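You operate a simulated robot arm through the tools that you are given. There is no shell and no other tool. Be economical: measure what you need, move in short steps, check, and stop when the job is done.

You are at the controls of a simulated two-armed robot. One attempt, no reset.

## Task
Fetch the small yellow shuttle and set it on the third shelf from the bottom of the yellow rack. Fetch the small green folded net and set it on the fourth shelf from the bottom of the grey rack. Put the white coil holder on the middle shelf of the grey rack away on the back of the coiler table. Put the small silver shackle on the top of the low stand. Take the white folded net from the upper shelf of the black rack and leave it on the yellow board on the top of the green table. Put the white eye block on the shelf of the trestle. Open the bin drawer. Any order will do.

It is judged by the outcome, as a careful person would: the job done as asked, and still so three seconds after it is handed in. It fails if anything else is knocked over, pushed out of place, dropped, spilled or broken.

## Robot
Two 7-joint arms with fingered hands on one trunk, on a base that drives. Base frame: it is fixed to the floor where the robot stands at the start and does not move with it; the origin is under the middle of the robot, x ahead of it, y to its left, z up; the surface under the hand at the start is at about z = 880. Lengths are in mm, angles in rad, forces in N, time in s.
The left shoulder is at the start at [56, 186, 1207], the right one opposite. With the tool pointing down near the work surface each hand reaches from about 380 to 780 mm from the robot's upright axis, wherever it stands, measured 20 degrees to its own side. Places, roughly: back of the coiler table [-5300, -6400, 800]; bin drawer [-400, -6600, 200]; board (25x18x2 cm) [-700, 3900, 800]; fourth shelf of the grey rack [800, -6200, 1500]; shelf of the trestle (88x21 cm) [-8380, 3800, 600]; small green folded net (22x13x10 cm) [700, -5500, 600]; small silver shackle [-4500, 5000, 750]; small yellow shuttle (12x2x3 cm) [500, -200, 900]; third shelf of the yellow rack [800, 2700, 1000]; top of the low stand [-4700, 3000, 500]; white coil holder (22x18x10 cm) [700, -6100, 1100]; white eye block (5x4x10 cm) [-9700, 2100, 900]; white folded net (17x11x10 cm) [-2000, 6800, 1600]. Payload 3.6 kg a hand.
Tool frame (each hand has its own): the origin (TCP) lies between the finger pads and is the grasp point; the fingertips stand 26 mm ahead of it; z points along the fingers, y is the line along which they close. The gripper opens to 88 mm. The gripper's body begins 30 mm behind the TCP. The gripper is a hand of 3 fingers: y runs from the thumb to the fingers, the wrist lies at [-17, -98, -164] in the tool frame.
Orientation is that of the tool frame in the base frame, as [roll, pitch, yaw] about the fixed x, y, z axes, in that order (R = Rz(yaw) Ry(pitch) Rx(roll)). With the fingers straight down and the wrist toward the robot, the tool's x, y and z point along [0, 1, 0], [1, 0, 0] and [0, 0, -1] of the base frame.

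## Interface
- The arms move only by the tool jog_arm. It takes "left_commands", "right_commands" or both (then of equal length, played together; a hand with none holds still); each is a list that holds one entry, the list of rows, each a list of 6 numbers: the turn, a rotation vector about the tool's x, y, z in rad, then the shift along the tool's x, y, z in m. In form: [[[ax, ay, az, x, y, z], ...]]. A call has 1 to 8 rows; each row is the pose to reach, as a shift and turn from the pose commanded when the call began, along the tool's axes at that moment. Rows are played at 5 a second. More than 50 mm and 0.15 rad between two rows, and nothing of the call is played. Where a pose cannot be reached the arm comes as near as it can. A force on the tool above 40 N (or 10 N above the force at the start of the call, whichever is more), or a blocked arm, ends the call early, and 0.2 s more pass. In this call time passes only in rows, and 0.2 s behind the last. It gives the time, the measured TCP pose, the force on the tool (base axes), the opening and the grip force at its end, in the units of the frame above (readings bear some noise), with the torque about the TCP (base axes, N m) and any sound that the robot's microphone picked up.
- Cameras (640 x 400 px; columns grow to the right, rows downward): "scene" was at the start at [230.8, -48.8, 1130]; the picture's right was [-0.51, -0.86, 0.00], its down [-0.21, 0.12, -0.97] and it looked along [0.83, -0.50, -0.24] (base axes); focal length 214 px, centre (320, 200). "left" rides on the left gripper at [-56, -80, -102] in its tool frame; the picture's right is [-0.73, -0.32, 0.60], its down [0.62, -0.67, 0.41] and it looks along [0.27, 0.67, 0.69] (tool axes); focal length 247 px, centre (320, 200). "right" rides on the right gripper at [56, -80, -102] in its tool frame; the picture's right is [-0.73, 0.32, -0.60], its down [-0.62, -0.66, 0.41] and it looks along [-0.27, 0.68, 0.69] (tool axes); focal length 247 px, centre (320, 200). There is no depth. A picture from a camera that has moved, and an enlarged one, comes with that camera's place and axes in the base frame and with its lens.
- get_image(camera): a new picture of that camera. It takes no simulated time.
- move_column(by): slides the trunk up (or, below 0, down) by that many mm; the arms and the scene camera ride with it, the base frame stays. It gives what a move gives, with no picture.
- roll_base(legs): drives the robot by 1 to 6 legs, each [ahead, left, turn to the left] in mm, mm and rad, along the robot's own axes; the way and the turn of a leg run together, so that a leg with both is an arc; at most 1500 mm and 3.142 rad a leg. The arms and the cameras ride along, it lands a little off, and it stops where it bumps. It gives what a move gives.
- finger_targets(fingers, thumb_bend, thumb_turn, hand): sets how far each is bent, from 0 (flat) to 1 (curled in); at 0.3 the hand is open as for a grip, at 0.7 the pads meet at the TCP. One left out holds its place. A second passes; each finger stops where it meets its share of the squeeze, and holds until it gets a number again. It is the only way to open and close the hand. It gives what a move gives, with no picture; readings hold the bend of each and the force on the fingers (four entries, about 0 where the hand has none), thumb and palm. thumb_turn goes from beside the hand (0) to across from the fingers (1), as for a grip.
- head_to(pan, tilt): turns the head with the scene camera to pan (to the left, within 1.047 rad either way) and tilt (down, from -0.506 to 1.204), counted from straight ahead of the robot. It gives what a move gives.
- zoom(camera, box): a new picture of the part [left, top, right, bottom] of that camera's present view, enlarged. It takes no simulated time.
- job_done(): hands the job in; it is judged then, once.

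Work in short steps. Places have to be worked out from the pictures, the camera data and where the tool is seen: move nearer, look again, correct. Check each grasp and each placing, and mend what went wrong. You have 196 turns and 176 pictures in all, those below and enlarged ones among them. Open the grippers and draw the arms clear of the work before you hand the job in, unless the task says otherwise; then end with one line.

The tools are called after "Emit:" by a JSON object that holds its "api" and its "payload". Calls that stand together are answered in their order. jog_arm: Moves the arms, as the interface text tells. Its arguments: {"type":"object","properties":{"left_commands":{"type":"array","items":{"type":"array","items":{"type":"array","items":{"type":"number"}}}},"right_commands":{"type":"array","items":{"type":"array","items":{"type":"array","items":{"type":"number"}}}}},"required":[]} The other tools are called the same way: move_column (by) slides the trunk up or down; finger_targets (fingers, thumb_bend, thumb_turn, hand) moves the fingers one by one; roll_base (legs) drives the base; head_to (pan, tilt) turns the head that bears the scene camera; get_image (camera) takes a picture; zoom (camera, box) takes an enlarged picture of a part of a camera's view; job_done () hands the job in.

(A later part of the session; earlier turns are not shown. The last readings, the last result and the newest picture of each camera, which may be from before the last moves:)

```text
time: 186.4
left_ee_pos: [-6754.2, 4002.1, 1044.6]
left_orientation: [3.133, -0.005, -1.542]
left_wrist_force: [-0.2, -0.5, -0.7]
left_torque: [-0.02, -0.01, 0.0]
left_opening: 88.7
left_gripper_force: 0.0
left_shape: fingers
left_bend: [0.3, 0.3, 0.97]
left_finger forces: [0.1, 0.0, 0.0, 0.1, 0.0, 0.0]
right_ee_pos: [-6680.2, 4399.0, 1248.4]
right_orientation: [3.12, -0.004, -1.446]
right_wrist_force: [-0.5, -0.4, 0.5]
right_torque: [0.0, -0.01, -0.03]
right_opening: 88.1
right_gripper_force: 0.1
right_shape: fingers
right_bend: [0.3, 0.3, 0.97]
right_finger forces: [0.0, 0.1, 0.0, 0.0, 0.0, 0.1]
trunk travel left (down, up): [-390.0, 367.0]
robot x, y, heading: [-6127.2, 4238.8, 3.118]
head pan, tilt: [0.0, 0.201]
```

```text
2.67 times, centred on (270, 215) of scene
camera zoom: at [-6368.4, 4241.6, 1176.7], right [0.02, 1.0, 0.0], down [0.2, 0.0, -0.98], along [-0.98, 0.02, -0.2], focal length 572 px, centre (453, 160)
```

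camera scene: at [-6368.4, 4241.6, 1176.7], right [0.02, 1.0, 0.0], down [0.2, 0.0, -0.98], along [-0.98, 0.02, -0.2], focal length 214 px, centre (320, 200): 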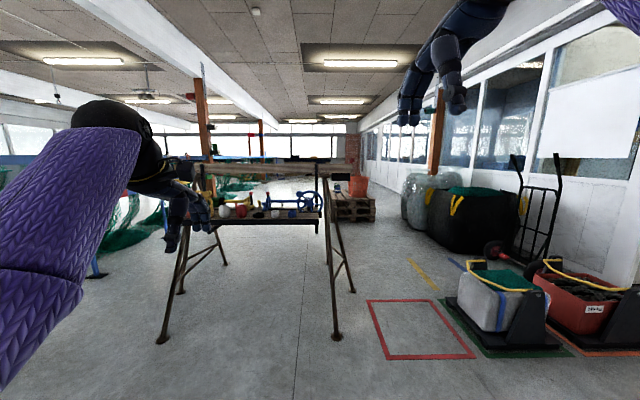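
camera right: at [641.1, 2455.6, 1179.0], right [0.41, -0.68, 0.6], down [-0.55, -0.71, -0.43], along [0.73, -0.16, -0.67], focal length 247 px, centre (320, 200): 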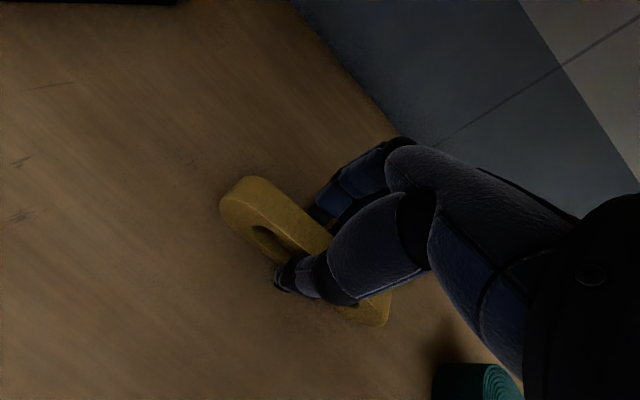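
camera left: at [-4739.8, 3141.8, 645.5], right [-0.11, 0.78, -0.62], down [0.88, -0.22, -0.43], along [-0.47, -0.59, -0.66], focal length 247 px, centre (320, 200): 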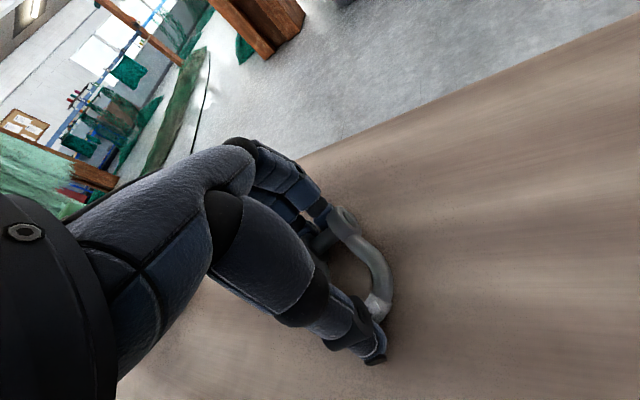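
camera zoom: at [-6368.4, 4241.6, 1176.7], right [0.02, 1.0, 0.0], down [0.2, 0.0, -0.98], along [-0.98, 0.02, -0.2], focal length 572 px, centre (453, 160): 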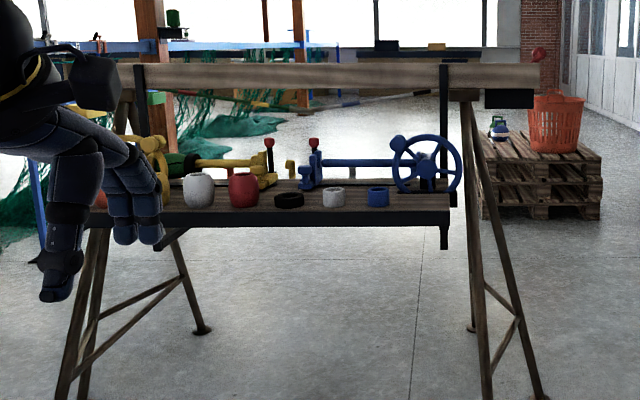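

I'll pull both hands in somewhat, then strafe south along x≈-7020 between the pillar box and the trestle, ending south-east of it, still facing west.

Emit:
{"api": "jog_arm", "payload": {"left_commands": [[[0, 0, 0, 0, -0.03, 0], [0, 0, 0, 0, -0.06, 0], [0, 0, 0, 0, -0.09, 0], [0, 0, 0, 0, -0.12, 0]]], "right_commands": [[[0, 0, 0, 0, -0.03, 0], [0, 0, 0, 0, -0.06, 0], [0, 0, 0, 0, -0.09, 0], [0, 0, 0, 0, -0.12, 0]]]}}

Emit:
{"api": "roll_base", "payload": {"legs": [[880, 0, 0.02], [0, 1550, 0]]}}

Emit:
{"api": "get_image", "payload": {"camera": "scene"}}

```text
time: 187.4
left_ee_pos: [-6633.4, 4007.0, 1046.5]
left_orientation: [3.132, -0.005, -1.543]
left_wrist_force: [0.2, -0.5, -0.2]
left_torque: [0.0, 0.02, 0.03]
left_opening: 88.6
left_gripper_force: 0.0
left_shape: fingers
left_bend: [0.3, 0.3, 0.97]
left_finger forces: [0.0, 0.1, 0.1, 0.1, 0.0, 0.0]
right_ee_pos: [-6557.5, 4414.1, 1246.4]
right_orientation: [3.121, -0.005, -1.444]
right_wrist_force: [0.0, 0.1, -0.9]
right_torque: [0.02, 0.0, -0.03]
right_opening: 88.3
right_gripper_force: 0.1
right_shape: fingers
right_bend: [0.3, 0.3, 0.97]
right_finger forces: [0.0, 0.0, 0.0, 0.0, 0.0, 0.0]
trunk travel left (down, up): [-390.0, 367.0]
robot x, y, heading: [-6124.0, 4236.1, 3.124]
head pan, tilt: [0.0, 0.201]
```

```text
refused: 1550 is not a number from -1500 to 1500
```

```text
125 pictures are left
camera scene: at [-6366.8, 4241.8, 1177.1], right [0.02, 1.0, 0.0], down [0.2, 0.0, -0.98], along [-0.98, 0.02, -0.2], focal length 214 px, centre (320, 200)
```

scene: 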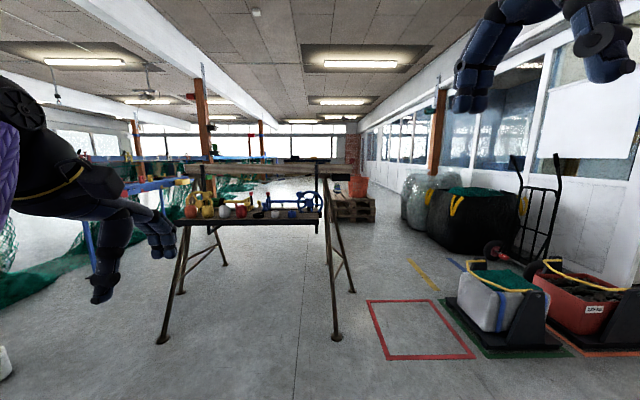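

Same route, split into shorter legs.

Emit:
{"api": "roll_base", "payload": {"legs": [[880, 0, 0.02], [0, 800, 0], [0, 750, 0]]}}

Emit:
{"api": "get_image", "payload": {"camera": "scene"}}

```text
time: 196.1
left_ee_pos: [-7489.0, 3205.6, 1043.9]
left_orientation: [3.132, -0.006, -1.431]
left_wrist_force: [0.7, -0.2, -0.4]
left_torque: [0.06, 0.03, 0.02]
left_opening: 88.5
left_gripper_force: 0.1
left_shape: fingers
left_bend: [0.3, 0.3, 0.97]
left_finger forces: [0.0, 0.0, 0.0, 0.0, 0.1, 0.0]
right_ee_pos: [-7460.2, 3619.4, 1248.2]
right_orientation: [3.12, -0.002, -1.331]
right_wrist_force: [-0.9, 0.1, 0.6]
right_torque: [-0.05, 0.02, -0.03]
right_opening: 88.2
right_gripper_force: 0.0
right_shape: fingers
right_bend: [0.3, 0.3, 0.97]
right_finger forces: [0.1, 0.0, 0.0, 0.0, 0.1, 0.0]
trunk travel left (down, up): [-390.0, 367.0]
robot x, y, heading: [-7013.5, 3488.8, -3.052]
head pan, tilt: [0.0, 0.201]
stopped in leg 3: the robot was blocked; the commanded pose is now the measured one
```

```text
124 pictures are left
camera scene: at [-7250.8, 3468.8, 1176.9], right [-0.09, 1.0, 0.0], down [0.2, 0.02, -0.98], along [-0.98, -0.09, -0.2], focal length 214 px, centre (320, 200)
```

scene: 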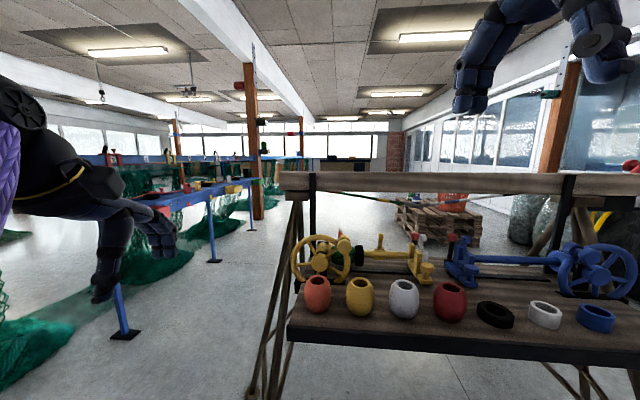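

The base touched the pillar box corner on its east side, so I must pass further west. I'll raise the trunk so the hands clear the trestle beam, which also gives parallax on the shelf height.

Emit:
{"api": "move_column", "payload": {"by": 200}}

Emit:
{"api": "head_to", "payload": {"pan": 0.0, "tilt": 0.5}}

Emit:
{"api": "get_image", "payload": {"camera": "scene"}}

Emit:
{"api": "head_to", "payload": {"pan": 1.0, "tilt": 0.8}}

Emit:
{"api": "get_image", "payload": {"camera": "scene"}}

```text
time: 198.3
left_ee_pos: [-7490.0, 3206.1, 1244.8]
left_orientation: [3.134, -0.005, -1.433]
left_wrist_force: [-0.1, -0.2, 0.2]
left_torque: [0.01, 0.0, 0.03]
left_opening: 88.7
left_gripper_force: 0.1
left_shape: fingers
left_bend: [0.3, 0.3, 0.97]
left_finger forces: [0.0, 0.0, 0.1, 0.0, 0.0, 0.0]
right_ee_pos: [-7461.7, 3619.4, 1446.1]
right_orientation: [3.122, -0.004, -1.33]
right_wrist_force: [-0.3, -0.3, -0.2]
right_torque: [0.01, 0.0, 0.01]
right_opening: 88.0
right_gripper_force: 0.1
right_shape: fingers
right_bend: [0.3, 0.3, 0.97]
right_finger forces: [0.0, 0.1, 0.0, 0.0, 0.0, 0.0]
trunk travel left (down, up): [-590.0, 167.0]
robot x, y, heading: [-7012.8, 3493.2, -3.051]
head pan, tilt: [0.0, 0.201]
```

```text
time: 199.1
left_ee_pos: [-7489.7, 3205.1, 1243.9]
left_orientation: [3.134, -0.006, -1.431]
left_wrist_force: [0.4, 0.4, -0.7]
left_torque: [-0.04, -0.01, 0.02]
left_opening: 88.4
left_gripper_force: 0.1
left_shape: fingers
left_bend: [0.3, 0.3, 0.97]
left_finger forces: [0.0, 0.0, 0.0, 0.0, 0.0, 0.1]
right_ee_pos: [-7461.1, 3619.2, 1446.9]
right_orientation: [3.12, -0.003, -1.334]
right_wrist_force: [0.2, 0.1, 0.1]
right_torque: [0.03, -0.01, 0.01]
right_opening: 88.1
right_gripper_force: 0.1
right_shape: fingers
right_bend: [0.3, 0.3, 0.97]
right_finger forces: [0.0, 0.0, 0.1, 0.0, 0.0, 0.1]
trunk travel left (down, up): [-590.0, 167.0]
robot x, y, heading: [-7009.9, 3492.0, -3.046]
head pan, tilt: [0.0, 0.499]
```

```text
123 pictures are left
camera scene: at [-7235.9, 3470.2, 1357.0], right [-0.09, 1.0, 0.0], down [0.48, 0.04, -0.88], along [-0.87, -0.08, -0.48], focal length 214 px, centre (320, 200)
```

scene: 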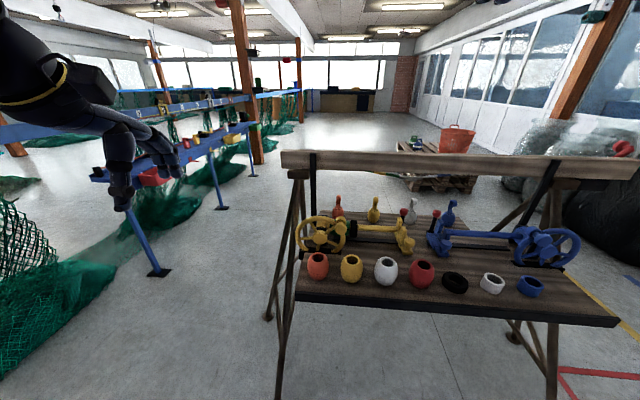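

```text
time: 200.3
left_ee_pos: [-7489.6, 3206.0, 1244.2]
left_orientation: [3.133, -0.004, -1.431]
left_wrist_force: [1.2, 0.0, -0.1]
left_torque: [0.0, -0.02, -0.01]
left_opening: 88.3
left_gripper_force: 0.1
left_shape: fingers
left_bend: [0.3, 0.3, 0.97]
left_finger forces: [0.1, 0.0, 0.0, 0.0, 0.0, 0.0]
right_ee_pos: [-7461.9, 3618.9, 1447.6]
right_orientation: [3.122, -0.003, -1.332]
right_wrist_force: [-0.5, -0.5, 0.5]
right_torque: [-0.02, 0.02, 0.03]
right_opening: 88.3
right_gripper_force: 0.0
right_shape: fingers
right_bend: [0.3, 0.3, 0.97]
right_finger forces: [0.1, 0.1, 0.0, 0.0, 0.0, 0.0]
trunk travel left (down, up): [-590.0, 167.0]
robot x, y, heading: [-7010.8, 3494.3, -3.052]
head pan, tilt: [1.0, 0.799]
```

```text
122 pictures are left
camera scene: at [-7182.5, 3407.0, 1331.0], right [-0.89, 0.46, 0.0], down [0.33, 0.64, -0.7], along [-0.32, -0.62, -0.72], focal length 214 px, centre (320, 200)
```

scene: 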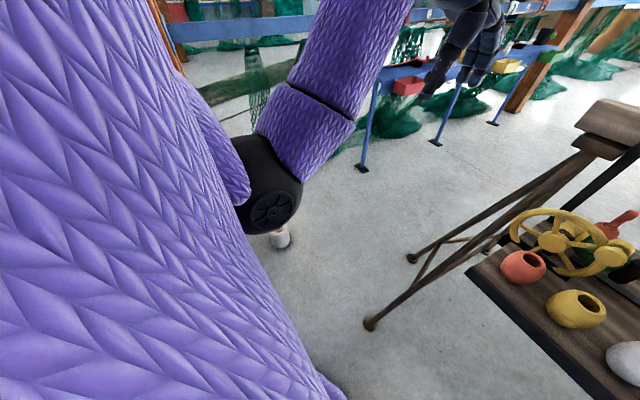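

I'll look more closely at the trestle from here with the head ahead; the north side (y≈4900) seems the safer way round.

Emit:
{"api": "head_to", "payload": {"pan": -0.3, "tilt": 0.5}}

Emit:
{"api": "zoom", "payload": {"camera": "scene", "box": [170, 120, 490, 320]}}

```text
time: 201.8
left_ee_pos: [-7489.5, 3205.7, 1244.5]
left_orientation: [3.133, -0.005, -1.43]
left_wrist_force: [-0.1, 0.3, 0.2]
left_torque: [0.01, 0.02, 0.0]
left_opening: 88.5
left_gripper_force: 0.1
left_shape: fingers
left_bend: [0.3, 0.3, 0.97]
left_finger forces: [0.1, 0.0, 0.0, 0.0, 0.0, 0.0]
right_ee_pos: [-7461.6, 3618.3, 1447.0]
right_orientation: [3.121, -0.003, -1.33]
right_wrist_force: [0.2, 0.5, 0.1]
right_torque: [0.01, -0.01, -0.01]
right_opening: 88.0
right_gripper_force: 0.0
right_shape: fingers
right_bend: [0.3, 0.3, 0.97]
right_finger forces: [0.1, 0.1, 0.0, 0.0, 0.1, 0.1]
trunk travel left (down, up): [-590.0, 167.0]
robot x, y, heading: [-7013.4, 3495.7, -3.049]
head pan, tilt: [-0.3, 0.499]
```

```text
2.00 times, centred on (330, 220) of scene
camera zoom: at [-7234.4, 3497.2, 1356.9], right [0.2, 0.98, 0.0], down [0.47, -0.1, -0.88], along [-0.86, 0.18, -0.48], focal length 429 px, centre (300, 160)
```

zoom: 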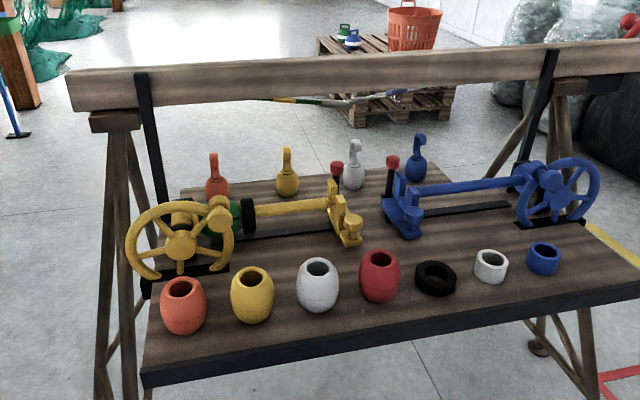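

The shelf has a free strip in front of the tape rings, around [-7690,3950], z≈785 — good for the block. Now I'll sidestep north to y≈4900 and view the lane west.

Emit:
{"api": "roll_base", "payload": {"legs": [[0, 0, -0.09], [0, -720, 0], [0, -700, 0]]}}

Emit:
{"api": "head_to", "payload": {"pan": 0.0, "tilt": 0.55}}

Emit:
{"api": "get_image", "payload": {"camera": "scene"}}

```text
time: 209.7
left_ee_pos: [-7518.4, 4665.2, 1244.9]
left_orientation: [3.133, -0.004, -1.527]
left_wrist_force: [-0.8, 0.4, 0.3]
left_torque: [-0.01, 0.02, 0.0]
left_opening: 88.5
left_gripper_force: 0.1
left_shape: fingers
left_bend: [0.3, 0.3, 0.97]
left_finger forces: [0.0, 0.0, 0.1, 0.0, 0.1, 0.0]
right_ee_pos: [-7450.8, 5074.4, 1448.1]
right_orientation: [3.121, -0.002, -1.428]
right_wrist_force: [0.4, 0.6, 0.0]
right_torque: [0.01, 0.01, -0.02]
right_opening: 88.2
right_gripper_force: 0.1
right_shape: fingers
right_bend: [0.3, 0.3, 0.97]
right_finger forces: [0.0, 0.0, 0.1, 0.0, 0.0, 0.1]
trunk travel left (down, up): [-590.0, 167.0]
robot x, y, heading: [-7017.4, 4904.3, 3.14]
head pan, tilt: [-0.3, 0.499]
```

```text
time: 210.5
left_ee_pos: [-7516.6, 4665.1, 1244.6]
left_orientation: [3.133, -0.006, -1.524]
left_wrist_force: [-0.3, 0.5, 0.2]
left_torque: [-0.02, 0.01, 0.0]
left_opening: 88.5
left_gripper_force: 0.1
left_shape: fingers
left_bend: [0.3, 0.3, 0.97]
left_finger forces: [0.0, 0.0, 0.1, 0.0, 0.1, 0.0]
right_ee_pos: [-7450.3, 5075.1, 1447.1]
right_orientation: [3.121, -0.005, -1.427]
right_wrist_force: [0.2, -1.1, 0.2]
right_torque: [0.0, 0.01, -0.02]
right_opening: 88.2
right_gripper_force: 0.1
right_shape: fingers
right_bend: [0.3, 0.3, 0.97]
right_finger forces: [0.0, 0.1, 0.0, 0.0, 0.0, 0.0]
trunk travel left (down, up): [-590.0, 167.0]
robot x, y, heading: [-7013.3, 4905.3, 3.139]
head pan, tilt: [0.0, 0.55]
```

```text
120 pictures are left
camera scene: at [-7238.8, 4904.5, 1352.4], right [0.0, 1.0, 0.0], down [0.52, 0.0, -0.85], along [-0.85, 0.0, -0.52], focal length 214 px, centre (320, 200)
```

scene: 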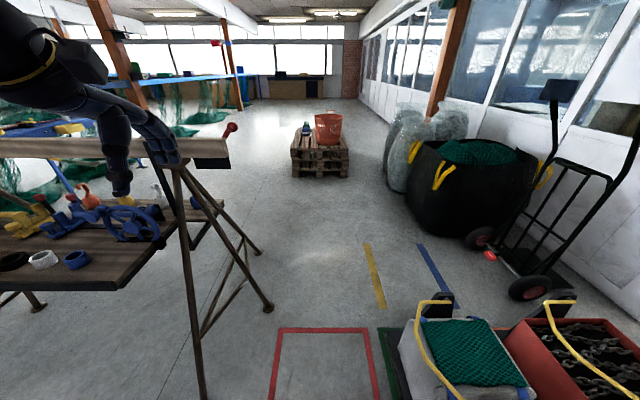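

The lane between trestle feet (y≤4560) and cage mats (y≥5257) is clear. I'll raise the trunk 100 mm for beam clearance, drive west to x≈-9000 and turn south.

Emit:
{"api": "move_column", "payload": {"by": 100}}

Emit:
{"api": "roll_base", "payload": {"legs": [[1300, 0, 0], [800, 0, 0], [0, 0, 1.57]]}}

Emit:
{"api": "head_to", "payload": {"pan": -0.2, "tilt": 0.35}}

Emit:
{"api": "get_image", "payload": {"camera": "scene"}}

```text
time: 211.8
left_ee_pos: [-7518.4, 4665.4, 1345.3]
left_orientation: [3.135, -0.005, -1.525]
left_wrist_force: [0.3, -0.3, 0.4]
left_torque: [0.05, -0.05, 0.03]
left_opening: 88.3
left_gripper_force: 0.1
left_shape: fingers
left_bend: [0.3, 0.3, 0.97]
left_finger forces: [0.1, 0.0, 0.0, 0.1, 0.0, 0.0]
right_ee_pos: [-7450.5, 5073.8, 1546.3]
right_orientation: [3.121, -0.003, -1.426]
right_wrist_force: [0.2, 0.7, 0.0]
right_torque: [0.01, -0.01, -0.01]
right_opening: 88.2
right_gripper_force: 0.1
right_shape: fingers
right_bend: [0.3, 0.3, 0.97]
right_finger forces: [0.1, 0.0, 0.1, 0.0, 0.0, 0.0]
trunk travel left (down, up): [-690.0, 67.0]
robot x, y, heading: [-7016.6, 4901.8, 3.138]
head pan, tilt: [0.0, 0.55]
```

```text
time: 226.0
left_ee_pos: [-8858.9, 4405.6, 1345.5]
left_orientation: [3.134, -0.006, 0.06]
left_wrist_force: [-0.8, 0.2, -1.3]
left_torque: [0.0, -0.01, 0.01]
left_opening: 88.6
left_gripper_force: 0.0
left_shape: fingers
left_bend: [0.3, 0.3, 0.97]
left_finger forces: [0.0, 0.1, 0.0, 0.0, 0.0, 0.0]
right_ee_pos: [-9268.6, 4467.4, 1547.0]
right_orientation: [3.121, -0.003, 0.156]
right_wrist_force: [-0.4, 0.6, 0.0]
right_torque: [0.01, -0.04, 0.0]
right_opening: 87.8
right_gripper_force: 0.3
right_shape: fingers
right_bend: [0.3, 0.3, 0.97]
right_finger forces: [0.0, 0.1, 0.1, 0.1, 0.0, 0.1]
trunk travel left (down, up): [-690.0, 67.0]
robot x, y, heading: [-9107.5, 4903.6, -1.559]
head pan, tilt: [0.0, 0.55]
```

```text
time: 226.7
left_ee_pos: [-8858.1, 4406.2, 1345.6]
left_orientation: [3.133, -0.005, 0.059]
left_wrist_force: [-0.6, 0.1, -0.5]
left_torque: [-0.01, 0.03, -0.01]
left_opening: 88.3
left_gripper_force: 0.0
left_shape: fingers
left_bend: [0.3, 0.3, 0.97]
left_finger forces: [0.1, 0.0, 0.0, 0.1, 0.0, 0.1]
right_ee_pos: [-9267.5, 4469.1, 1547.2]
right_orientation: [3.119, -0.001, 0.157]
right_wrist_force: [-0.3, -0.3, 0.2]
right_torque: [-0.02, 0.02, 0.04]
right_opening: 88.2
right_gripper_force: 0.0
right_shape: fingers
right_bend: [0.3, 0.3, 0.97]
right_finger forces: [0.1, 0.0, 0.0, 0.0, 0.1, 0.0]
trunk travel left (down, up): [-690.0, 67.0]
robot x, y, heading: [-9107.0, 4901.8, -1.557]
head pan, tilt: [-0.201, 0.351]
```

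```text
119 pictures are left
camera scene: at [-9121.3, 4680.2, 1471.3], right [-0.98, 0.19, 0.0], down [0.06, 0.34, -0.94], along [-0.18, -0.92, -0.34], focal length 214 px, centre (320, 200)
```

scene: 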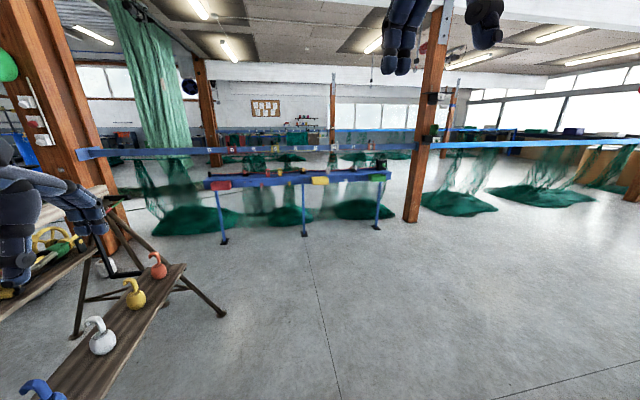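

Now the lower back shelf of the trestle (with hooked floats, at about [-8370,3700], z≈600) is plainly the 88x21 shelf named. The eye block should be on the blue table ahead; I'll zoom on both.

Emit:
{"api": "zoom", "payload": {"camera": "scene", "box": [200, 130, 400, 250]}}

Emit:
{"api": "zoom", "payload": {"camera": "scene", "box": [0, 200, 240, 400]}}

```text
3.20 times, centred on (300, 190) of scene
camera zoom: at [-9121.3, 4680.2, 1471.3], right [-0.98, 0.19, 0.0], down [0.06, 0.34, -0.94], along [-0.18, -0.92, -0.34], focal length 686 px, centre (384, 232)
```

zoom: 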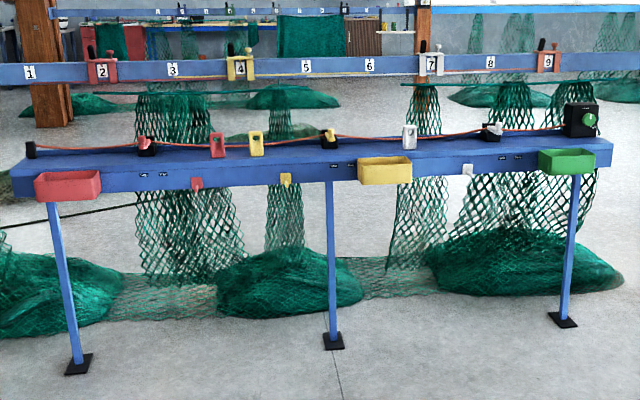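

```text
2.00 times, centred on (120, 300) of scene
camera zoom: at [-9121.3, 4680.2, 1471.3], right [-0.98, 0.19, 0.0], down [0.06, 0.34, -0.94], along [-0.18, -0.92, -0.34], focal length 429 px, centre (720, 0)
```

zoom: 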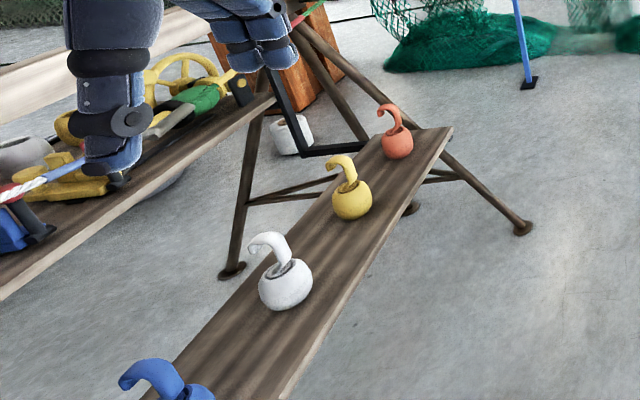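

The white eye block stands on the blue table at about [-9680,2290]. I'll drive so the right hand faces it, stopping short, and look again.

Emit:
{"api": "roll_base", "payload": {"legs": [[800, -370, -0.01], [1150, 0, 0]]}}

Emit:
{"api": "head_to", "payload": {"pan": -0.3, "tilt": 0.7}}

Emit:
{"api": "get_image", "payload": {"camera": "scene"}}

```text
time: 236.8
left_ee_pos: [-9181.5, 2456.2, 1344.6]
left_orientation: [3.132, -0.007, 0.079]
left_wrist_force: [-0.2, 0.3, 0.9]
left_torque: [-0.01, -0.01, -0.01]
left_opening: 88.4
left_gripper_force: 0.1
left_shape: fingers
left_bend: [0.3, 0.3, 0.97]
left_finger forces: [0.0, 0.1, 0.0, 0.0, 0.1, 0.0]
right_ee_pos: [-9590.8, 2510.3, 1546.7]
right_orientation: [3.121, -0.004, 0.174]
right_wrist_force: [-0.2, -0.2, 0.5]
right_torque: [0.02, 0.02, 0.0]
right_opening: 88.3
right_gripper_force: 0.1
right_shape: fingers
right_bend: [0.3, 0.3, 0.97]
right_finger forces: [0.1, 0.0, 0.1, 0.0, 0.0, 0.1]
trunk travel left (down, up): [-690.0, 67.0]
robot x, y, heading: [-9433.6, 2950.7, -1.542]
head pan, tilt: [-0.201, 0.351]
```

```text
time: 237.7
left_ee_pos: [-9181.3, 2457.3, 1345.6]
left_orientation: [3.133, -0.007, 0.078]
left_wrist_force: [-0.3, -0.1, 0.5]
left_torque: [0.01, 0.03, 0.01]
left_opening: 88.5
left_gripper_force: 0.0
left_shape: fingers
left_bend: [0.3, 0.3, 0.97]
left_finger forces: [0.1, 0.0, 0.1, 0.0, 0.0, 0.0]
right_ee_pos: [-9592.4, 2513.0, 1547.2]
right_orientation: [3.12, -0.002, 0.175]
right_wrist_force: [-0.2, 0.3, -0.1]
right_torque: [-0.01, 0.01, 0.01]
right_opening: 87.9
right_gripper_force: 0.1
right_shape: fingers
right_bend: [0.3, 0.3, 0.97]
right_finger forces: [0.0, 0.0, 0.0, 0.0, 0.0, 0.1]
trunk travel left (down, up): [-690.0, 67.0]
robot x, y, heading: [-9435.2, 2948.3, -1.538]
head pan, tilt: [-0.3, 0.7]
```

```text
116 pictures are left
camera scene: at [-9455.7, 2736.1, 1440.0], right [-0.96, 0.27, 0.0], down [0.17, 0.62, -0.77], along [-0.2, -0.74, -0.64], focal length 214 px, centre (320, 200)
```

scene: 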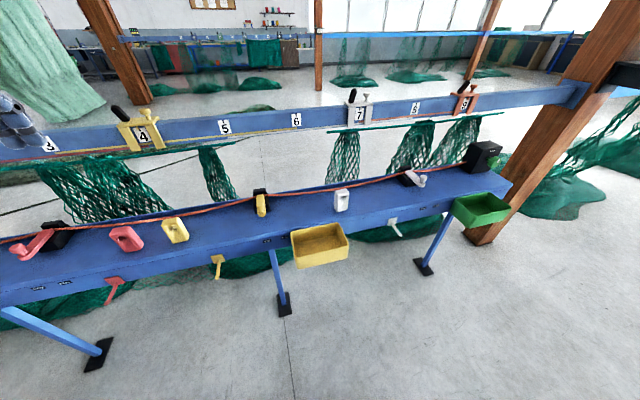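

Triangulation puts the block's foot at [-9700,2156], table top z≈868. Zooming in for its shape and the rope next to it.

Emit:
{"api": "zoom", "payload": {"camera": "scene", "box": [280, 160, 420, 250]}}

```text
4.44 times, centred on (350, 205) of scene
camera zoom: at [-9455.7, 2736.1, 1440.0], right [-0.96, 0.27, 0.0], down [0.17, 0.62, -0.77], along [-0.2, -0.74, -0.64], focal length 953 px, centre (187, 178)
```

zoom: 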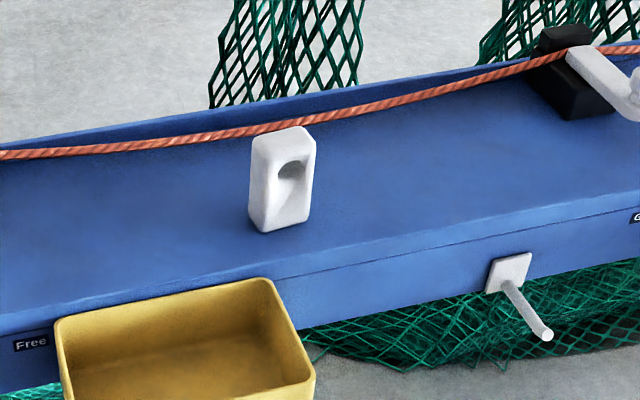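

The block is aligned with the right hand's present yaw already. I'll move 230 mm closer, lower the trunk, and part-close the right hand to a narrower opening so the fingers don't touch the rope behind it.

Emit:
{"api": "roll_base", "payload": {"legs": [[230, 0, 0]]}}

Emit:
{"api": "move_column", "payload": {"by": -250}}

Emit:
{"api": "finger_targets", "payload": {"hand": "right", "fingers": 0.4, "thumb_bend": 0.4}}

```text
time: 239.4
left_ee_pos: [-9174.4, 2226.0, 1345.3]
left_orientation: [3.133, -0.006, 0.079]
left_wrist_force: [0.7, 0.2, 0.3]
left_torque: [-0.04, 0.01, 0.0]
left_opening: 88.4
left_gripper_force: 0.1
left_shape: fingers
left_bend: [0.3, 0.3, 0.97]
left_finger forces: [0.0, 0.0, 0.0, 0.0, 0.0, 0.0]
right_ee_pos: [-9585.3, 2280.2, 1547.2]
right_orientation: [3.121, -0.004, 0.176]
right_wrist_force: [-0.6, -0.5, 0.7]
right_torque: [-0.01, -0.01, 0.0]
right_opening: 88.3
right_gripper_force: 0.0
right_shape: fingers
right_bend: [0.3, 0.3, 0.97]
right_finger forces: [0.0, 0.0, 0.0, 0.1, 0.1, 0.0]
trunk travel left (down, up): [-690.0, 67.0]
robot x, y, heading: [-9430.5, 2717.8, -1.546]
head pan, tilt: [-0.3, 0.7]
```

```text
time: 242.0
left_ee_pos: [-9172.9, 2225.1, 1094.0]
left_orientation: [3.131, -0.004, 0.077]
left_wrist_force: [0.0, 0.1, -0.7]
left_torque: [0.02, -0.02, 0.0]
left_opening: 88.5
left_gripper_force: 0.1
left_shape: fingers
left_bend: [0.3, 0.3, 0.97]
left_finger forces: [0.0, 0.0, 0.0, 0.1, 0.1, 0.0]
right_ee_pos: [-9584.1, 2280.4, 1297.3]
right_orientation: [3.121, -0.001, 0.178]
right_wrist_force: [-0.1, 0.1, -0.3]
right_torque: [-0.01, 0.0, 0.0]
right_opening: 87.9
right_gripper_force: 0.1
right_shape: fingers
right_bend: [0.3, 0.3, 0.97]
right_finger forces: [0.1, 0.0, 0.1, 0.0, 0.0, 0.0]
trunk travel left (down, up): [-440.0, 317.0]
robot x, y, heading: [-9429.2, 2718.7, -1.535]
head pan, tilt: [-0.3, 0.7]
```

```text
time: 243.0
left_ee_pos: [-9173.1, 2225.0, 1094.4]
left_orientation: [3.131, -0.003, 0.078]
left_wrist_force: [0.2, -1.2, 0.0]
left_torque: [-0.01, 0.0, -0.02]
left_opening: 88.2
left_gripper_force: 0.0
left_shape: fingers
left_bend: [0.3, 0.3, 0.97]
left_finger forces: [0.0, 0.1, 0.1, 0.1, 0.0, 0.1]
right_ee_pos: [-9585.8, 2279.6, 1296.0]
right_orientation: [3.12, -0.005, 0.175]
right_wrist_force: [1.0, -0.1, -0.3]
right_torque: [-0.02, -0.01, -0.01]
right_opening: 67.6
right_gripper_force: 0.1
right_shape: fingers
right_bend: [0.4, 0.4, 0.97]
right_finger forces: [0.0, 0.0, 0.0, 0.1, 0.1, 0.0]
trunk travel left (down, up): [-440.0, 317.0]
robot x, y, heading: [-9431.7, 2719.3, -1.544]
head pan, tilt: [-0.3, 0.7]
```

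Opening is 68 mm. I'll bring the right hand above the block at z≈1060.

Emit:
{"api": "jog_arm", "payload": {"right_commands": [[[0, 0, 0, -0.02, 0.016, 0.034], [0, 0, 0, -0.04, 0.032, 0.068], [0, 0, 0, -0.06, 0.048, 0.102], [0, 0, 0, -0.08, 0.064, 0.136], [0, 0, 0, -0.1, 0.08, 0.17], [0, 0, 0, -0.12, 0.098, 0.204], [0, 0, 0, -0.139, 0.115, 0.236]]]}}

Emit:
{"api": "get_image", "payload": {"camera": "right"}}

Emit:
{"api": "get_image", "payload": {"camera": "scene"}}

```text
time: 244.6
left_ee_pos: [-9173.8, 2224.3, 1094.5]
left_orientation: [3.134, -0.005, 0.079]
left_wrist_force: [-0.2, -1.0, 0.2]
left_torque: [-0.03, 0.01, -0.04]
left_opening: 88.4
left_gripper_force: 0.0
left_shape: fingers
left_bend: [0.3, 0.3, 0.97]
left_finger forces: [0.0, 0.0, 0.0, 0.0, 0.0, 0.1]
right_ee_pos: [-9701.2, 2137.3, 1062.5]
right_orientation: [3.121, -0.001, 0.176]
right_wrist_force: [-0.1, -0.6, -0.3]
right_torque: [0.03, 0.0, 0.02]
right_opening: 67.6
right_gripper_force: 0.0
right_shape: fingers
right_bend: [0.4, 0.4, 0.97]
right_finger forces: [0.1, 0.0, 0.0, 0.0, 0.1, 0.1]
trunk travel left (down, up): [-440.0, 317.0]
robot x, y, heading: [-9430.3, 2714.8, -1.537]
head pan, tilt: [-0.3, 0.7]
```

```text
114 pictures are left
camera right: at [-9660.4, 2227.1, 1162.9], right [-0.67, -0.43, 0.6], down [-0.73, 0.54, -0.43], along [-0.14, -0.73, -0.67], focal length 247 px, centre (320, 200)
```

right: 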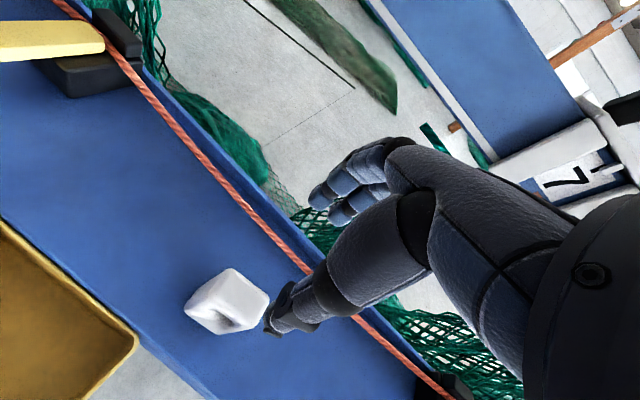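

```text
113 pictures are left
camera scene: at [-9448.4, 2495.1, 1184.3], right [-0.96, 0.27, 0.0], down [0.17, 0.62, -0.76], along [-0.2, -0.74, -0.64], focal length 214 px, centre (320, 200)
```

scene: 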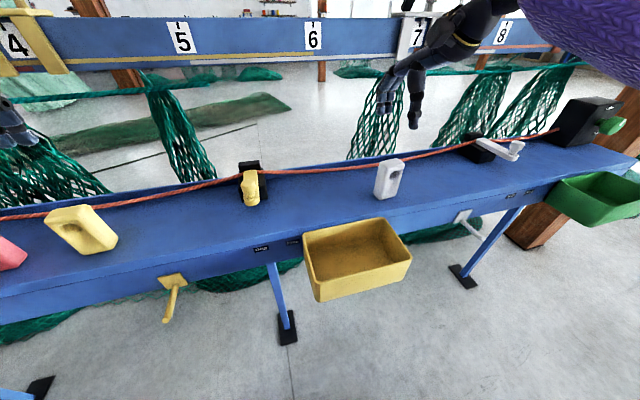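

Refined: block top centre about [-9697,2150], top z≈952; the rope is 100 mm further back. I'll correct 13 mm and descend to TCP z≈933.

Emit:
{"api": "jog_arm", "payload": {"right_commands": [[[0, 0, 0, 0.006, -0.012, 0.03], [0, 0, 0, 0.006, -0.012, 0.065], [0, 0, 0, 0.006, -0.012, 0.1], [0, 0, 0, 0.006, -0.012, 0.115], [0, 0, 0, 0.006, -0.012, 0.128]]]}}

Emit:
{"api": "get_image", "payload": {"camera": "right"}}

Emit:
{"api": "zoom", "payload": {"camera": "scene", "box": [320, 90, 480, 210]}}

```text
time: 245.8
left_ee_pos: [-9174.1, 2225.5, 1093.6]
left_orientation: [3.134, -0.004, 0.078]
left_wrist_force: [-0.4, 0.2, -0.1]
left_torque: [0.02, -0.03, 0.0]
left_opening: 88.5
left_gripper_force: 0.0
left_shape: fingers
left_bend: [0.3, 0.3, 0.97]
left_finger forces: [0.0, 0.0, 0.1, 0.1, 0.0, 0.1]
right_ee_pos: [-9694.6, 2147.5, 934.9]
right_orientation: [3.121, -0.004, 0.176]
right_wrist_force: [-0.2, 0.0, 0.4]
right_torque: [0.02, 0.0, 0.0]
right_opening: 67.5
right_gripper_force: 0.0
right_shape: fingers
right_bend: [0.4, 0.4, 0.97]
right_finger forces: [0.0, 0.0, 0.0, 0.0, 0.1, 0.0]
trunk travel left (down, up): [-440.0, 317.0]
robot x, y, heading: [-9430.3, 2719.8, -1.542]
head pan, tilt: [-0.3, 0.7]
```

```text
112 pictures are left
camera right: at [-9654.9, 2237.8, 1035.3], right [-0.67, -0.43, 0.6], down [-0.73, 0.54, -0.43], along [-0.14, -0.73, -0.67], focal length 247 px, centre (320, 200)
```

right: 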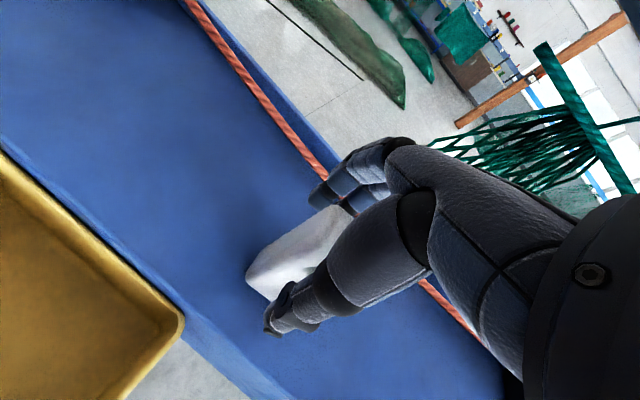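

```text
3.33 times, centred on (400, 150) of scene
camera zoom: at [-9448.2, 2495.4, 1184.4], right [-0.96, 0.27, 0.0], down [0.17, 0.62, -0.76], along [-0.2, -0.74, -0.64], focal length 715 px, centre (53, 367)
```

zoom: 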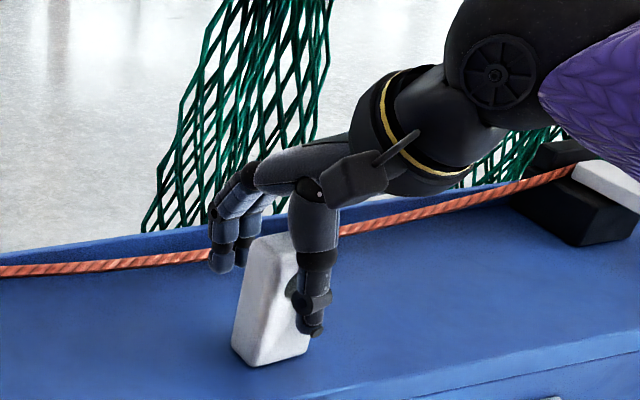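

The hand straddles the block but is ~12 mm too far west of its middle. I'll slide along the face and close.

Emit:
{"api": "jog_arm", "payload": {"right_commands": [[[0, 0, 0, 0.012, 0, 0]]]}}

Emit:
{"api": "finger_targets", "payload": {"hand": "right", "fingers": 0.75, "thumb_bend": 0.75}}

Emit:
{"api": "jog_arm", "payload": {"right_commands": [[[0, 0, 0, 0, 0, -0.02], [0, 0, 0, 0, 0, -0.05], [0, 0, 0, 0, 0, -0.09], [0, 0, 0, 0, 0, -0.13]]]}}

Emit:
{"api": "zoom", "payload": {"camera": "scene", "box": [300, 40, 500, 190]}}

```text
time: 246.2
left_ee_pos: [-9173.6, 2226.2, 1094.6]
left_orientation: [3.133, -0.004, 0.079]
left_wrist_force: [-0.9, 0.5, 0.4]
left_torque: [-0.02, 0.03, -0.02]
left_opening: 88.6
left_gripper_force: 0.0
left_shape: fingers
left_bend: [0.3, 0.3, 0.97]
left_finger forces: [0.0, 0.0, 0.0, 0.0, 0.0, 0.0]
right_ee_pos: [-9683.7, 2149.9, 934.3]
right_orientation: [3.121, -0.002, 0.176]
right_wrist_force: [0.9, 0.0, 0.2]
right_torque: [-0.01, -0.02, -0.01]
right_opening: 67.7
right_gripper_force: 0.1
right_shape: fingers
right_bend: [0.4, 0.4, 0.97]
right_finger forces: [0.0, 0.0, 0.0, 0.0, 0.0, 0.0]
trunk travel left (down, up): [-440.0, 317.0]
robot x, y, heading: [-9428.6, 2719.7, -1.536]
head pan, tilt: [-0.3, 0.7]
```

```text
time: 247.2
left_ee_pos: [-9173.2, 2224.7, 1095.4]
left_orientation: [3.134, -0.004, 0.078]
left_wrist_force: [-0.4, -0.1, 0.8]
left_torque: [-0.02, 0.0, 0.0]
left_opening: 88.4
left_gripper_force: 0.0
left_shape: fingers
left_bend: [0.3, 0.3, 0.97]
left_finger forces: [0.1, 0.1, 0.0, 0.0, 0.0, 0.0]
right_ee_pos: [-9684.1, 2149.7, 935.5]
right_orientation: [3.121, -0.004, 0.175]
right_wrist_force: [0.0, -0.1, -1.0]
right_torque: [0.01, 0.02, 0.01]
right_opening: 21.7
right_gripper_force: 17.7
right_shape: fingers
right_bend: [0.64, 0.6, 0.93]
right_finger forces: [0.0, 17.7, 0.0, 0.0, 17.7, 0.0]
trunk travel left (down, up): [-440.0, 317.0]
robot x, y, heading: [-9429.2, 2719.4, -1.547]
head pan, tilt: [-0.3, 0.7]
```

```text
time: 248.2
left_ee_pos: [-9173.8, 2226.3, 1093.2]
left_orientation: [3.133, -0.005, 0.078]
left_wrist_force: [-0.1, -0.4, 0.0]
left_torque: [0.04, 0.02, -0.01]
left_opening: 88.3
left_gripper_force: 0.1
left_shape: fingers
left_bend: [0.3, 0.3, 0.97]
left_finger forces: [0.0, 0.0, 0.1, 0.0, 0.0, 0.0]
right_ee_pos: [-9686.2, 2153.1, 1065.2]
right_orientation: [3.123, -0.003, 0.176]
right_wrist_force: [-0.5, 0.2, -2.2]
right_torque: [0.04, 0.03, 0.01]
right_opening: 21.0
right_gripper_force: 18.2
right_shape: fingers
right_bend: [0.64, 0.61, 0.93]
right_finger forces: [0.0, 17.5, 0.0, 0.0, 17.5, 0.0]
trunk travel left (down, up): [-440.0, 317.0]
robot x, y, heading: [-9429.3, 2720.4, -1.544]
head pan, tilt: [-0.3, 0.7]
```

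```text
2.67 times, centred on (400, 115) of scene
camera zoom: at [-9448.1, 2495.3, 1184.3], right [-0.96, 0.27, 0.0], down [0.17, 0.62, -0.76], along [-0.2, -0.74, -0.64], focal length 572 px, centre (107, 427)
```

zoom: 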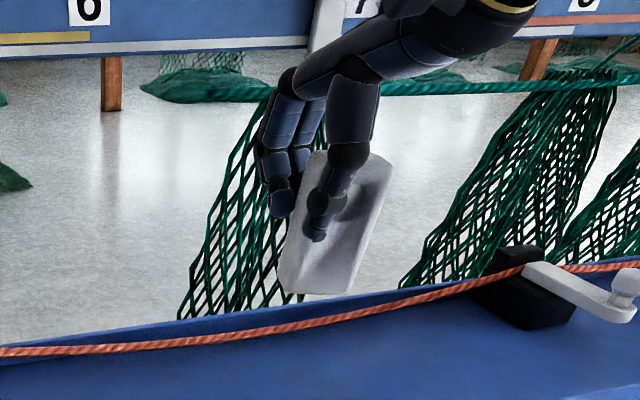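

The block is lifted, with a slight tilt. I'll check the tilt on the hand camera.

Emit:
{"api": "get_image", "payload": {"camera": "right"}}

```text
109 pictures are left
camera right: at [-9643.6, 2242.3, 1166.0], right [-0.67, -0.43, 0.6], down [-0.73, 0.54, -0.43], along [-0.14, -0.72, -0.67], focal length 247 px, centre (320, 200)
```

right: 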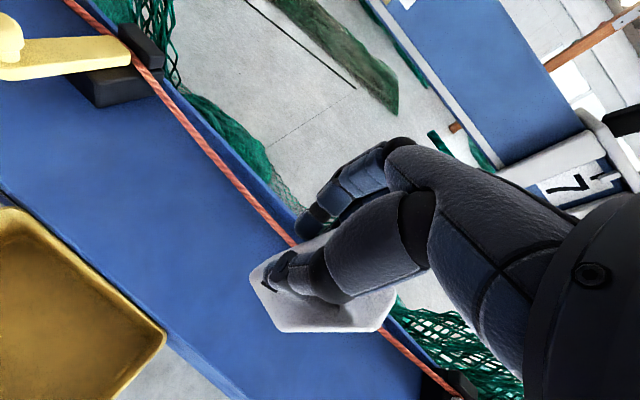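

The block hangs practically upright (its corners match the upright prediction). I'll back away, turn east and drive until the right hand is just short of the trestle shelf.

Emit:
{"api": "roll_base", "payload": {"legs": [[-450, 0, 0], [0, 0, 1.545], [300, 880, 0]]}}

Emit:
{"api": "head_to", "payload": {"pan": -0.3, "tilt": 0.6}}

Emit:
{"api": "get_image", "payload": {"camera": "scene"}}

Emit:
{"api": "get_image", "payload": {"camera": "right"}}

```text
time: 259.1
left_ee_pos: [-8646.0, 4286.8, 1093.8]
left_orientation: [3.132, -0.006, 1.618]
left_wrist_force: [-0.7, 0.0, -0.4]
left_torque: [0.01, 0.04, -0.05]
left_opening: 88.1
left_gripper_force: 0.0
left_shape: fingers
left_bend: [0.3, 0.3, 0.97]
left_finger forces: [0.0, 0.0, 0.1, 0.0, 0.1, 0.0]
right_ee_pos: [-8589.1, 3773.4, 1064.6]
right_orientation: [3.12, -0.003, 1.717]
right_wrist_force: [-0.5, 0.3, -2.3]
right_torque: [0.03, -0.04, 0.02]
right_opening: 20.6
right_gripper_force: 16.9
right_shape: fingers
right_bend: [0.64, 0.61, 0.93]
right_finger forces: [0.0, 17.0, 0.0, 0.0, 17.0, 0.0]
trunk travel left (down, up): [-440.0, 317.0]
robot x, y, heading: [-9148.8, 4044.3, -0.003]
head pan, tilt: [-0.3, 0.7]
```

```text
time: 259.8
left_ee_pos: [-8647.3, 4285.2, 1095.3]
left_orientation: [3.133, -0.006, 1.617]
left_wrist_force: [0.7, -0.2, 0.0]
left_torque: [0.02, 0.0, 0.01]
left_opening: 88.5
left_gripper_force: 0.2
left_shape: fingers
left_bend: [0.3, 0.3, 0.97]
left_finger forces: [0.0, 0.1, 0.0, 0.0, 0.0, 0.0]
right_ee_pos: [-8588.9, 3773.0, 1065.1]
right_orientation: [3.121, -0.003, 1.717]
right_wrist_force: [0.5, 0.9, -1.7]
right_torque: [0.04, 0.0, 0.0]
right_opening: 20.5
right_gripper_force: 16.8
right_shape: fingers
right_bend: [0.64, 0.61, 0.93]
right_finger forces: [0.0, 17.0, 0.1, 0.0, 17.0, 0.0]
trunk travel left (down, up): [-440.0, 317.0]
robot x, y, heading: [-9150.7, 4041.3, 0.003]
head pan, tilt: [-0.3, 0.6]
```

```text
108 pictures are left
camera scene: at [-8922.4, 4016.9, 1192.9], right [-0.3, -0.96, 0.0], down [-0.54, 0.17, -0.82], along [0.79, -0.24, -0.57], focal length 214 px, centre (320, 200)
```

scene: 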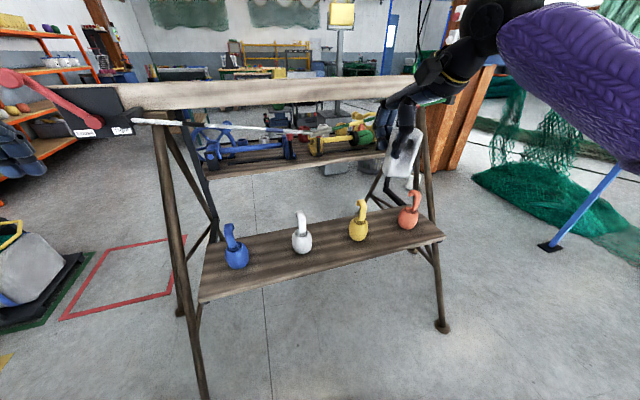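

```text
107 pictures are left
camera right: at [-8678.9, 3815.4, 1165.5], right [0.41, -0.68, 0.6], down [-0.56, -0.71, -0.43], along [0.72, -0.16, -0.67], focal length 247 px, centre (320, 200)
```

right: 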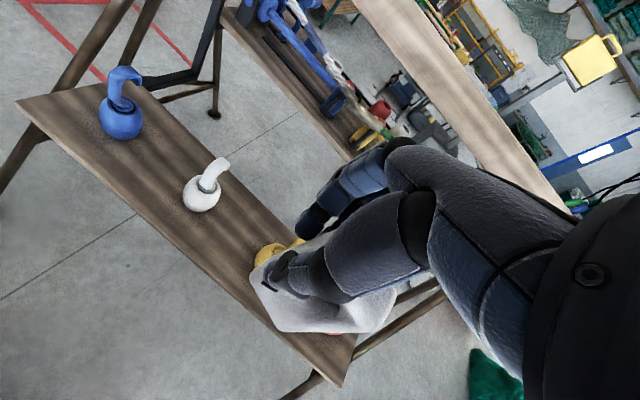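

The shelf's near edge is x≈-8472, its top z≈575, and there's room between the white and yellow floats at y≈3803. I'll move 100 mm ahead, position the hand, then lower the trunk 300 mm.

Emit:
{"api": "roll_base", "payload": {"legs": [[100, 0, 0]]}}

Emit:
{"api": "jog_arm", "payload": {"right_commands": [[[0, 0, 0, 0.016, 0.023, 0], [0, 0, 0, 0.032, 0.046, 0], [0, 0, 0, 0.033, 0.069, 0]]]}}

Emit:
{"api": "move_column", "payload": {"by": -300}}

Emit:
{"api": "get_image", "payload": {"camera": "right"}}

Emit:
{"api": "get_image", "payload": {"camera": "scene"}}

```text
time: 260.9
left_ee_pos: [-8544.6, 4285.1, 1093.6]
left_orientation: [3.134, -0.006, 1.619]
left_wrist_force: [0.7, -0.5, 0.5]
left_torque: [-0.02, 0.07, 0.01]
left_opening: 88.4
left_gripper_force: 0.0
left_shape: fingers
left_bend: [0.3, 0.3, 0.97]
left_finger forces: [0.1, 0.0, 0.1, 0.1, 0.1, 0.0]
right_ee_pos: [-8487.4, 3773.6, 1063.8]
right_orientation: [3.122, -0.002, 1.718]
right_wrist_force: [0.6, 0.8, -1.1]
right_torque: [0.02, -0.01, 0.01]
right_opening: 20.4
right_gripper_force: 17.4
right_shape: fingers
right_bend: [0.64, 0.61, 0.93]
right_finger forces: [0.0, 17.2, 0.1, 0.0, 17.2, 0.1]
trunk travel left (down, up): [-440.0, 317.0]
robot x, y, heading: [-9045.2, 4044.3, 0.005]
head pan, tilt: [-0.3, 0.6]
```

```text
time: 261.7
left_ee_pos: [-8545.1, 4286.6, 1095.4]
left_orientation: [3.133, -0.004, 1.619]
left_wrist_force: [0.0, 0.5, -0.8]
left_torque: [0.0, 0.01, 0.0]
left_opening: 88.5
left_gripper_force: 0.1
left_shape: fingers
left_bend: [0.3, 0.3, 0.97]
left_finger forces: [0.0, 0.1, 0.0, 0.1, 0.0, 0.1]
right_ee_pos: [-8423.9, 3816.2, 1066.0]
right_orientation: [3.12, -0.001, 1.718]
right_wrist_force: [1.0, -0.8, -2.2]
right_torque: [0.0, 0.03, 0.01]
right_opening: 20.6
right_gripper_force: 17.2
right_shape: fingers
right_bend: [0.64, 0.61, 0.93]
right_finger forces: [0.1, 17.2, 0.0, 0.0, 17.1, 0.1]
trunk travel left (down, up): [-440.0, 317.0]
robot x, y, heading: [-9047.5, 4045.9, 0.001]
head pan, tilt: [-0.3, 0.6]
```

```text
time: 264.7
left_ee_pos: [-8546.7, 4285.5, 794.9]
left_orientation: [3.133, -0.006, 1.619]
left_wrist_force: [0.7, -0.8, 0.2]
left_torque: [0.02, 0.0, -0.04]
left_opening: 88.6
left_gripper_force: 0.1
left_shape: fingers
left_bend: [0.3, 0.3, 0.97]
left_finger forces: [0.0, 0.0, 0.0, 0.1, 0.1, 0.0]
right_ee_pos: [-8424.9, 3815.3, 765.7]
right_orientation: [3.118, -0.002, 1.717]
right_wrist_force: [0.1, 0.3, -1.5]
right_torque: [0.02, -0.04, 0.01]
right_opening: 20.4
right_gripper_force: 16.2
right_shape: fingers
right_bend: [0.64, 0.61, 0.93]
right_finger forces: [0.0, 17.1, 0.0, 0.0, 17.1, 0.0]
trunk travel left (down, up): [-140.0, 617.0]
robot x, y, heading: [-9046.5, 4043.0, -0.003]
head pan, tilt: [-0.3, 0.6]
```

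```text
106 pictures are left
camera right: at [-8514.7, 3858.6, 867.7], right [0.41, -0.68, 0.6], down [-0.56, -0.71, -0.43], along [0.72, -0.16, -0.67], focal length 247 px, centre (320, 200)
```

right: 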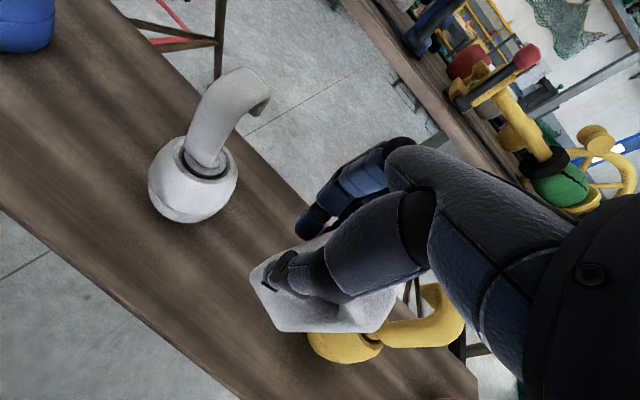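

```text
105 pictures are left
camera scene: at [-8773.6, 4017.4, 868.0], right [-0.29, -0.96, 0.0], down [-0.54, 0.17, -0.82], along [0.79, -0.24, -0.57], focal length 214 px, centre (320, 200)
```

scene: 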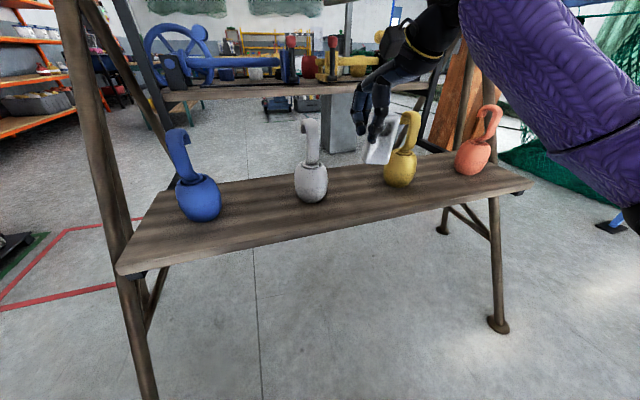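

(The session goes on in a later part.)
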